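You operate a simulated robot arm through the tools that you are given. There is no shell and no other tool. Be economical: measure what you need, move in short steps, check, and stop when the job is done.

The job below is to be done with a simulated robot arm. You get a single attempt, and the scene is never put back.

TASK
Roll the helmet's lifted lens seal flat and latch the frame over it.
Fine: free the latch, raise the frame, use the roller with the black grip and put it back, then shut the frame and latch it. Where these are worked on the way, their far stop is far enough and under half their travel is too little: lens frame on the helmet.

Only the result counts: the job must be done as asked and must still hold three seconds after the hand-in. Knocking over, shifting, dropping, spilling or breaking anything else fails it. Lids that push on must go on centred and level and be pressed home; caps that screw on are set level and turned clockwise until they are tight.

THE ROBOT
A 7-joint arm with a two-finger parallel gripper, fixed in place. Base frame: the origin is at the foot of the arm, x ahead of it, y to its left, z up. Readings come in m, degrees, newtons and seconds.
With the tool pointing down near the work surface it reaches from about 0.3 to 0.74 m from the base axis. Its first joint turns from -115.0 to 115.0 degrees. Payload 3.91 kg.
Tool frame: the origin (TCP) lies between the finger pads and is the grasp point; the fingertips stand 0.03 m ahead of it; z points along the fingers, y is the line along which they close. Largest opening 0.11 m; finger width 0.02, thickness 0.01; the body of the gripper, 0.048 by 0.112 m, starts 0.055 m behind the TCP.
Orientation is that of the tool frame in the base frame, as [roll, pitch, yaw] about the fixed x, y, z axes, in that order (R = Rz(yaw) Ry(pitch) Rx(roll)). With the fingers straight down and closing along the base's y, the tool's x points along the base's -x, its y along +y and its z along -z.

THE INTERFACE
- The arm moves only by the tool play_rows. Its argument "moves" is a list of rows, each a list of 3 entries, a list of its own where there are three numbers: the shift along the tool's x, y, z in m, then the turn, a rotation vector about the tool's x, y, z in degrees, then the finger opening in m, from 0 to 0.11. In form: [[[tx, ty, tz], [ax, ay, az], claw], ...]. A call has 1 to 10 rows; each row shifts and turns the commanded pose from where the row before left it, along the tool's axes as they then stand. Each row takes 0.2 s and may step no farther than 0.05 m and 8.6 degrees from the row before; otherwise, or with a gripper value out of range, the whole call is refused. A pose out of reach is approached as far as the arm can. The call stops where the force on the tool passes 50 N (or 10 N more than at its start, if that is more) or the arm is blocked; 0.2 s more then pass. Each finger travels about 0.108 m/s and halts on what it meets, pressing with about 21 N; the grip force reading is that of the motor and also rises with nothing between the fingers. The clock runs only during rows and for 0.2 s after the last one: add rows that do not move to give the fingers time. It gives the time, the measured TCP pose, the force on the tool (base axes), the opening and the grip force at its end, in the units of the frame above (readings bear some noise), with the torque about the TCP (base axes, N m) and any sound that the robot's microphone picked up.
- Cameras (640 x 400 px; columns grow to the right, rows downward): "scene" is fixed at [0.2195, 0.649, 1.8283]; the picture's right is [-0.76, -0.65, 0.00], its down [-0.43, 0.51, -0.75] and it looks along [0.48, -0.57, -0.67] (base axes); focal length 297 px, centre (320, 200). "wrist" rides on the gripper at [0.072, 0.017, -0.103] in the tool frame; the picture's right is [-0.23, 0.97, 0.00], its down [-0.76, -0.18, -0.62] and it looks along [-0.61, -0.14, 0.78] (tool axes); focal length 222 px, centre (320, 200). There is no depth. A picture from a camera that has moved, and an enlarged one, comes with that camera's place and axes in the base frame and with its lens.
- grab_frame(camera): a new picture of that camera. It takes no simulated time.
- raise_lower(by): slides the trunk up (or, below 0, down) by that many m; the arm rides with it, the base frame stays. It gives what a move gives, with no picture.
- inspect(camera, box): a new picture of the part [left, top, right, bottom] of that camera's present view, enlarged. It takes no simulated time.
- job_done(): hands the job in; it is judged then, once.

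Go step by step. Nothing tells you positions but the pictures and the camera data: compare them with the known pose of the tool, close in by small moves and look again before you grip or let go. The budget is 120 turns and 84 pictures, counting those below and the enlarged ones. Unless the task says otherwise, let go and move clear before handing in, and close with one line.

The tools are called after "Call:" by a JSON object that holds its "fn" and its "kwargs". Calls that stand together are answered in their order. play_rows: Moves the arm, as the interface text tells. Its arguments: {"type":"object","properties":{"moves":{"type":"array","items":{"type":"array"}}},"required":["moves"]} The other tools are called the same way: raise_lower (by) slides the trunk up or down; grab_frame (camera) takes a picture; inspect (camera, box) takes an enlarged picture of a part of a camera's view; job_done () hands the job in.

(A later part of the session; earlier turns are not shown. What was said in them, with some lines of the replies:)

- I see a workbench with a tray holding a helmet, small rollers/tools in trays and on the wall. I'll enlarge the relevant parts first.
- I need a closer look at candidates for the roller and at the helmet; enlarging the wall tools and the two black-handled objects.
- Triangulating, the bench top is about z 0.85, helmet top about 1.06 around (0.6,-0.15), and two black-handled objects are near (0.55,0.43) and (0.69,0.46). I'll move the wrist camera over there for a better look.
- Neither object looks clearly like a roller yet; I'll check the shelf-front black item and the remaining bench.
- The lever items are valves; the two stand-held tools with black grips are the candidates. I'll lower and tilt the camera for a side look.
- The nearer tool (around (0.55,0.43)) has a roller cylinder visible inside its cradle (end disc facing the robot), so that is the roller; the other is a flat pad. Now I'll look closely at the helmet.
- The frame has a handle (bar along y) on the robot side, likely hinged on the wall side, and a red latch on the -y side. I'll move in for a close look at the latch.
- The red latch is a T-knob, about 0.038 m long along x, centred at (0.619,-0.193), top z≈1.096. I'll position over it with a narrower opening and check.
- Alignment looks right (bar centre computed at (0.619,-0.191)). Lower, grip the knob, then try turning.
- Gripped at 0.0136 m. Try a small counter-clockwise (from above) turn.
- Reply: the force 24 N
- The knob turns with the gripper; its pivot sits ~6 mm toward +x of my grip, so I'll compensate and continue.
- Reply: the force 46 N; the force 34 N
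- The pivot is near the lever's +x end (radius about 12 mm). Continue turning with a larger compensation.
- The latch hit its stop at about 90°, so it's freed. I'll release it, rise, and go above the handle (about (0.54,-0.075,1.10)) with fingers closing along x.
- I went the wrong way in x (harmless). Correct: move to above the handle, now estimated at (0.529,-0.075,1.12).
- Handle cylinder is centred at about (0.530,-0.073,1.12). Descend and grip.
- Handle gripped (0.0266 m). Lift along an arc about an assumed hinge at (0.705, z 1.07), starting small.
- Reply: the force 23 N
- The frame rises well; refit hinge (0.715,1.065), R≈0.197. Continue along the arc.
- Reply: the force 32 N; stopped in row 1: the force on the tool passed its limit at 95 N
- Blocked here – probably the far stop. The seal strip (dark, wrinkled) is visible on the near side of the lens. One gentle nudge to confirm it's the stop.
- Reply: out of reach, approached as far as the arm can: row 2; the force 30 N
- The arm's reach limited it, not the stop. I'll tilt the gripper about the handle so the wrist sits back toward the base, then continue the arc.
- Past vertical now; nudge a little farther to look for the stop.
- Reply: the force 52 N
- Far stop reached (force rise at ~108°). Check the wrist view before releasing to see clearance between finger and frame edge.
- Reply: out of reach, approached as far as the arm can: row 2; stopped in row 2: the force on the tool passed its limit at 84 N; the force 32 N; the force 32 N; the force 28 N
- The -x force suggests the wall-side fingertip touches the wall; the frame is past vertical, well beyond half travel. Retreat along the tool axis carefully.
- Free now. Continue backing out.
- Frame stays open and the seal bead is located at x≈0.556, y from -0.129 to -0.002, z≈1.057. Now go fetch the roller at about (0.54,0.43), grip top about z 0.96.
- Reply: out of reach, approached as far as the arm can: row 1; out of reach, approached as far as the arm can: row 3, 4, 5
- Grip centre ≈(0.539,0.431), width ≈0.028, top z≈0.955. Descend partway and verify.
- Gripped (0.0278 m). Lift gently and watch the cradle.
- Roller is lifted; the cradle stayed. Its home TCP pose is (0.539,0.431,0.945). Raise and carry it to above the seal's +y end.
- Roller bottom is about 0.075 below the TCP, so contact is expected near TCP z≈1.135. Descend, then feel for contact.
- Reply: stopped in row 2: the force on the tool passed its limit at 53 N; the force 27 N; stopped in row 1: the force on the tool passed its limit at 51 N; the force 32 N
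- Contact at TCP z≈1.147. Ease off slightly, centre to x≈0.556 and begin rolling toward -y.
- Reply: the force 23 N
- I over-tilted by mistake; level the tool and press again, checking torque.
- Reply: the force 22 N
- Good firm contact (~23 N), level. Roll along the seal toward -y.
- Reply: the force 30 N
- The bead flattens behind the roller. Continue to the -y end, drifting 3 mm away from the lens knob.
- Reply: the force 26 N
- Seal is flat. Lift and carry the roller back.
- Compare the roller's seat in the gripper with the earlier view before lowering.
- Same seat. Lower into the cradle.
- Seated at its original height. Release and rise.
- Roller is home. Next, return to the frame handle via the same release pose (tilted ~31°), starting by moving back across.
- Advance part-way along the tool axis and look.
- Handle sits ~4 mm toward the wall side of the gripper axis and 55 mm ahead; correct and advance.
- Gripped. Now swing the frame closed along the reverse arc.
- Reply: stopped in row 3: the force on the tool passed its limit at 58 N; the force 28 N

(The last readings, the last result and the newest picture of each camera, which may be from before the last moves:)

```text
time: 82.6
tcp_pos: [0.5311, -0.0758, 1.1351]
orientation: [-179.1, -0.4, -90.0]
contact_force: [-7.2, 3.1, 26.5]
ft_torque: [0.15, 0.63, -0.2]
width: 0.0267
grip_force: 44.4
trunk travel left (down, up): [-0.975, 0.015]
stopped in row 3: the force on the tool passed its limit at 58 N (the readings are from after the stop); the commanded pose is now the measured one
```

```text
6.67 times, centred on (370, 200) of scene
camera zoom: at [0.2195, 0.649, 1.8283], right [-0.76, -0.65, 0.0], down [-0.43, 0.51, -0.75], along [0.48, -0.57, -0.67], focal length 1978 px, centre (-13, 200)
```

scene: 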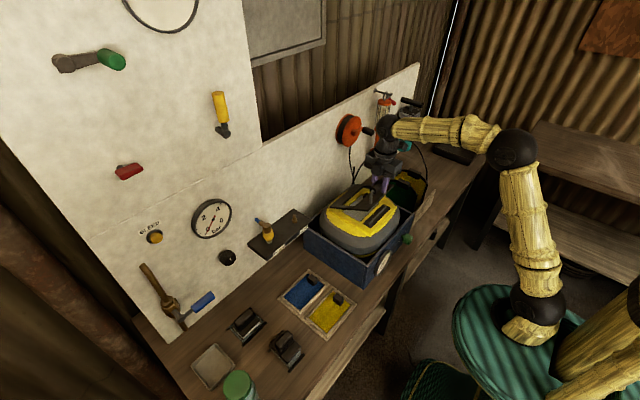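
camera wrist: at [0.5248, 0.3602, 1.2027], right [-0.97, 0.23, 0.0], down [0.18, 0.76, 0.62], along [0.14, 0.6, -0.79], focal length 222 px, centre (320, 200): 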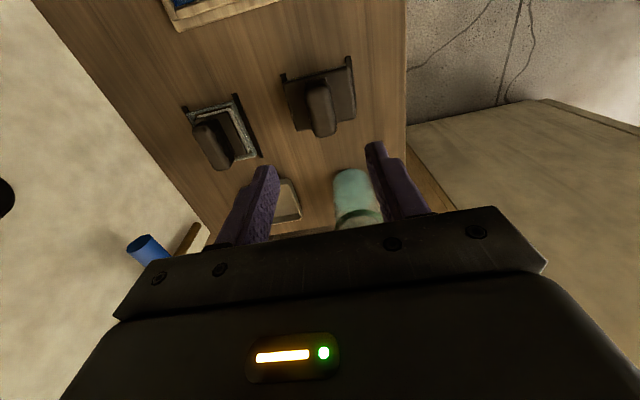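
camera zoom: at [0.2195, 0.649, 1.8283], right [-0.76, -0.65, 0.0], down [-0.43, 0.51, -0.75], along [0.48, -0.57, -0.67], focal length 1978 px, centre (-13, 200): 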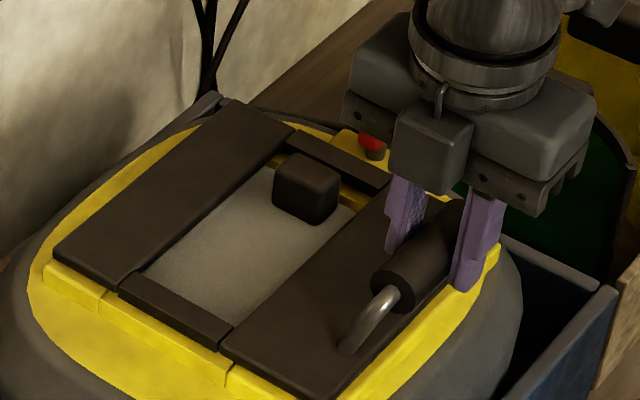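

Frame is shut against its seat. Release, rise, and head for the latch (lever now along y; pivot ≈(0.63,-0.192)).

Call:
{"fn": "play_rows", "kwargs": {"moves": [[[0, 0, 0], [0, 0, 0], 0.05], [[0, 0, 0], [0, 0, 0], 0.06], [[0, 0, -0.03], [0, 0, 0], 0.06], [[0, 0, -0.04], [0, 0, 0], 0.05], [[0.035, -0.03, 0], [0, 0, 0], 0.05], [[0.04, -0.03, 0], [0, 0, 0], 0.05], [[0.04, -0.03, 0], [0, 0, 0], 0.05], [[0.01, -0.008, 0], [0, 0, 4], 0.035], [[0, 0, 0], [0, 0, 0], 0.035]]}}

Call:
{"fn": "inspect", "kwargs": {"camera": "wrist", "box": [240, 60, 420, 220]}}

Call:
{"fn": "inspect", "kwargs": {"camera": "scene", "box": [345, 170, 405, 215]}}

```text
time: 84.6
tcp_pos: [0.6314, -0.203, 1.2049]
orientation: [-179.4, -0.3, -94.0]
contact_force: [-0.2, 0.0, -0.7]
ft_torque: [0.03, -0.01, 0.0]
width: 0.0352
grip_force: 0.2
trunk travel left (down, up): [-0.975, 0.015]
```

```text
2.50 times, centred on (330, 140) of wrist
camera zoom: at [0.6077, -0.274, 1.3074], right [-0.96, 0.29, -0.01], down [0.22, 0.75, 0.62], along [0.19, 0.59, -0.78], focal length 555 px, centre (295, 350)
```

zoom: 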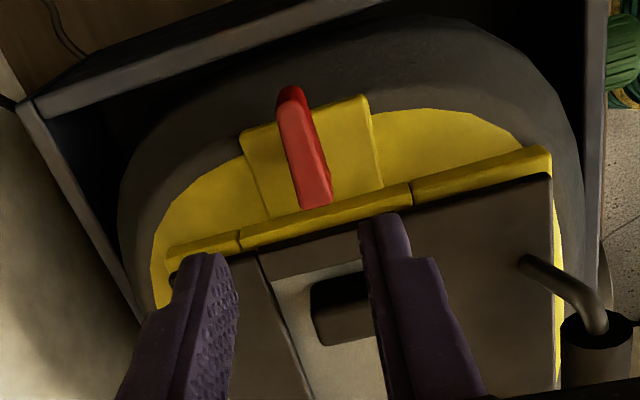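

```text
8.89 times, centred on (375, 192) of scene
camera zoom: at [0.2195, 0.649, 1.8283], right [-0.76, -0.65, 0.0], down [-0.43, 0.51, -0.75], along [0.48, -0.57, -0.67], focal length 2638 px, centre (-169, 267)
```

zoom: 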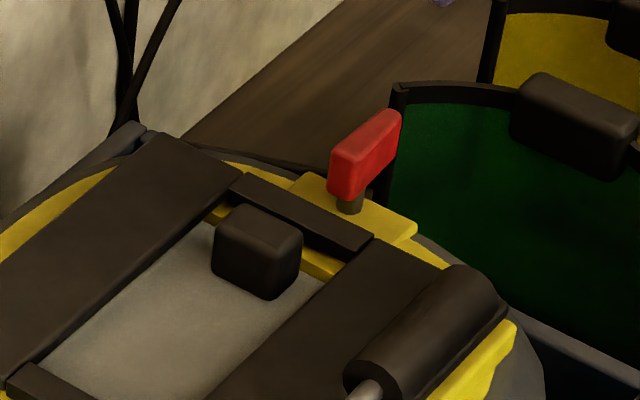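

Lever centre ≈(0.629,-0.203), rotated ~94°. Align yaw to -86°, descend and grip.

Call:
{"fn": "play_rows", "kwargs": {"moves": [[[0, 0.0024, 0], [-0.6, 0, -8], 0.035], [[0, 0, 0.045], [0, 0, 0], 0.035], [[0, 0, 0.035], [0, 0, 0], 0.035], [[0, 0, 0], [0, 0, 0], 0.035]]}}

Call:
{"fn": "inspect", "kwargs": {"camera": "wrist", "box": [240, 100, 420, 220]}}

```text
time: 85.6
tcp_pos: [0.6277, -0.2022, 1.1259]
orientation: [-179.9, -0.4, -85.8]
contact_force: [-0.6, -0.1, 0.3]
ft_torque: [0.02, -0.03, 0.02]
width: 0.035
grip_force: 0.1
trunk travel left (down, up): [-0.975, 0.015]
```

```text
3.33 times, centred on (330, 160) of wrist
camera zoom: at [0.6157, -0.2763, 1.2284], right [-0.99, 0.16, 0.0], down [0.12, 0.78, 0.62], along [0.1, 0.61, -0.79], focal length 740 px, centre (287, 333)
```

zoom: 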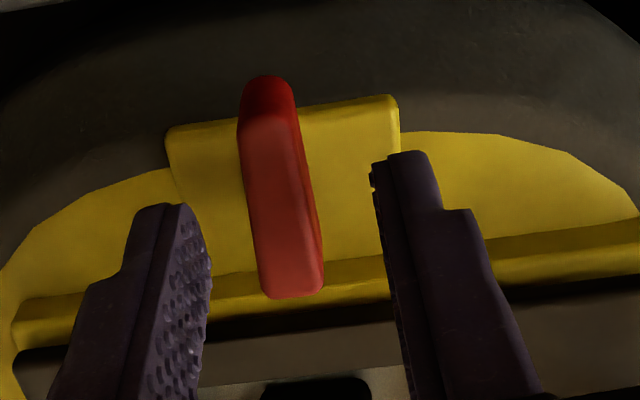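

Call:
{"fn": "play_rows", "kwargs": {"moves": [[[0, 0, 0.02], [0, 0, 0], 0.035], [[0, 0, 0.011], [0, 0, 0], 0.035], [[0, 0, 0], [0, 0, 0], 0.01], [[0, 0, 0], [0, 0, 0], 0.0], [[0, 0, 0], [0, 0, 0], 0.0]]}}

Call:
{"fn": "play_rows", "kwargs": {"moves": [[[0, 0.0016, 0], [0, 0, 8], 0.0], [[0, 0.0016, 0], [0, 0, 8], 0.0], [[0, 0.0016, 0], [0, 0, 8], 0.0]]}}

```text
time: 86.8
tcp_pos: [0.6309, -0.2025, 1.0947]
orientation: [-179.7, -0.4, -86.0]
contact_force: [8.1, -0.5, 1.5]
ft_torque: [-0.31, 0.16, -0.93]
width: 0.0142
grip_force: 44.8
trunk travel left (down, up): [-0.975, 0.015]
```

```text
time: 87.6
tcp_pos: [0.6267, -0.2003, 1.0937]
orientation: [-179.7, -0.3, -110.0]
contact_force: [17.5, 0.0, 9.8]
ft_torque: [-0.68, 0.87, -0.11]
width: 0.0135
grip_force: 45.4
trunk travel left (down, up): [-0.975, 0.015]
```

Call:
{"fn": "play_rows", "kwargs": {"moves": [[[0, 0.0002, 0], [0, 0, 8], 0.0], [[0, 0.0014, 0], [0, 0, 8], 0.0], [[0, 0.0014, 0], [0, 0, 8], 0.0], [[0, 0.0014, 0], [0, 0, 8], 0.0]]}}

```text
time: 88.6
tcp_pos: [0.6215, -0.1987, 1.0936]
orientation: [-179.7, -0.1, -142.0]
contact_force: [17.5, -1.2, 16.1]
ft_torque: [0.1, 0.99, -0.09]
width: 0.0135
grip_force: 44.7
trunk travel left (down, up): [-0.975, 0.015]
```

Call:
{"fn": "play_rows", "kwargs": {"moves": [[[-0.0012, 0.0007, -0.001], [0, 0, 8], 0.0], [[0, 0.0016, 0], [0, 0, 8], 0.0], [[0, 0.0016, 0], [0, 0, 8], 0.0], [[0, 0.0016, 0], [0, 0, 8], 0.0]]}}

```text
time: 89.6
tcp_pos: [0.6205, -0.1932, 1.0939]
orientation: [-179.6, 0.0, -174.0]
contact_force: [16.9, -3.5, 10.2]
ft_torque: [0.48, 0.84, 0.0]
width: 0.0134
grip_force: 45.3
trunk travel left (down, up): [-0.975, 0.015]
```

Call:
{"fn": "play_rows", "kwargs": {"moves": [[[-0.001, 0.0012, 0], [0, 0, 6], 0.0], [[0, 0.0008, 0], [0, 0, 4], 0.0]]}}

Call:
{"fn": "inspect", "kwargs": {"camera": "scene", "box": [345, 170, 405, 215]}}

```text
time: 90.2
tcp_pos: [0.6188, -0.192, 1.0944]
orientation: [-179.6, 0.1, 176.2]
contact_force: [10.6, -5.3, 11.3]
ft_torque: [0.5, 1.02, 1.07]
width: 0.0138
grip_force: 44.7
trunk travel left (down, up): [-0.975, 0.015]
```

```text
8.89 times, centred on (375, 192) of scene
camera zoom: at [0.2195, 0.649, 1.8283], right [-0.76, -0.65, 0.0], down [-0.43, 0.51, -0.75], along [0.48, -0.57, -0.67], focal length 2638 px, centre (-169, 267)
```

zoom: 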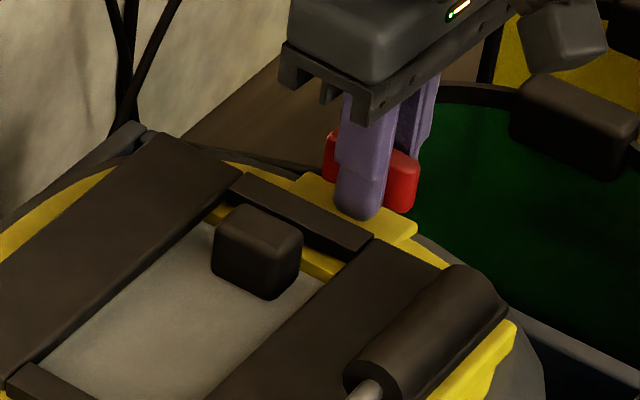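

Torque shows the latch stop, back at its original angle. Release and move clear.

Call:
{"fn": "play_rows", "kwargs": {"moves": [[[0, 0, 0], [0, 0, 0], 0.03], [[0, 0, 0], [0, 0, 0], 0.03], [[0, 0, -0.03], [0, 0, 0], 0.03], [[0, 0, -0.045], [0, 0, 0], 0.03], [[0.03, 0, -0.035], [0, 0, 0], 0.03], [[0.045, 0, -0.02], [0, 0, 0], 0.03], [[0.045, 0, 0], [0, 0, 0], 0.03], [[0.045, 0, 0], [0, 0, 0], 0.03]]}}

Call:
{"fn": "inspect", "kwargs": {"camera": "scene", "box": [335, 170, 415, 230]}}

Call:
{"fn": "inspect", "kwargs": {"camera": "scene", "box": [180, 250, 340, 400]}}

```text
time: 92.0
tcp_pos: [0.4541, -0.1773, 1.2242]
orientation: [-179.7, 0.3, 176.2]
contact_force: [-0.9, 0.3, -1.1]
ft_torque: [0.03, -0.01, -0.03]
width: 0.0303
grip_force: 0.1
trunk travel left (down, up): [-0.975, 0.015]
```

```text
6.67 times, centred on (375, 200) of scene
camera zoom: at [0.2195, 0.649, 1.8283], right [-0.76, -0.65, 0.0], down [-0.43, 0.51, -0.75], along [0.48, -0.57, -0.67], focal length 1978 px, centre (-47, 200)
```

zoom: 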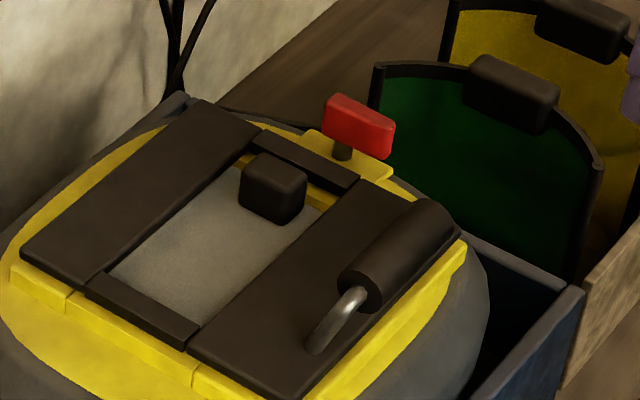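

```text
2.67 times, centred on (260, 325) of scene
camera zoom: at [0.2195, 0.649, 1.8283], right [-0.76, -0.65, 0.0], down [-0.43, 0.51, -0.75], along [0.48, -0.57, -0.67], focal length 791 px, centre (480, -133)
```

zoom: 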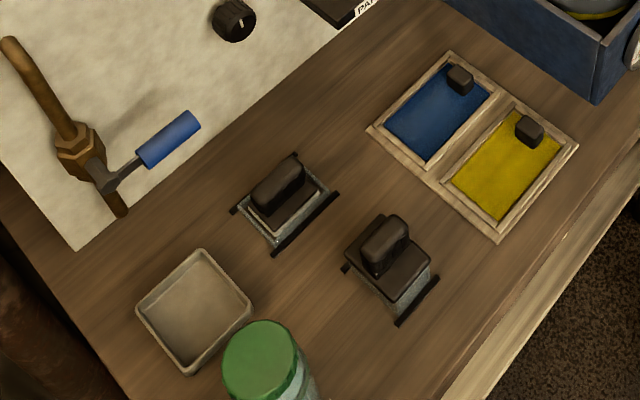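

The frame is shut, the latch lever is back in its original position, the seal was flat before closing, and the roller sits in its cradle. The gripper is clear, so I'm handing in.

Call:
{"fn": "job_done", "kwargs": {}}

```text
The job is handed in.
```

The lens seal is rolled flat, the frame is shut and latched over it, and the roller is back in its cradle; the job is handed in.
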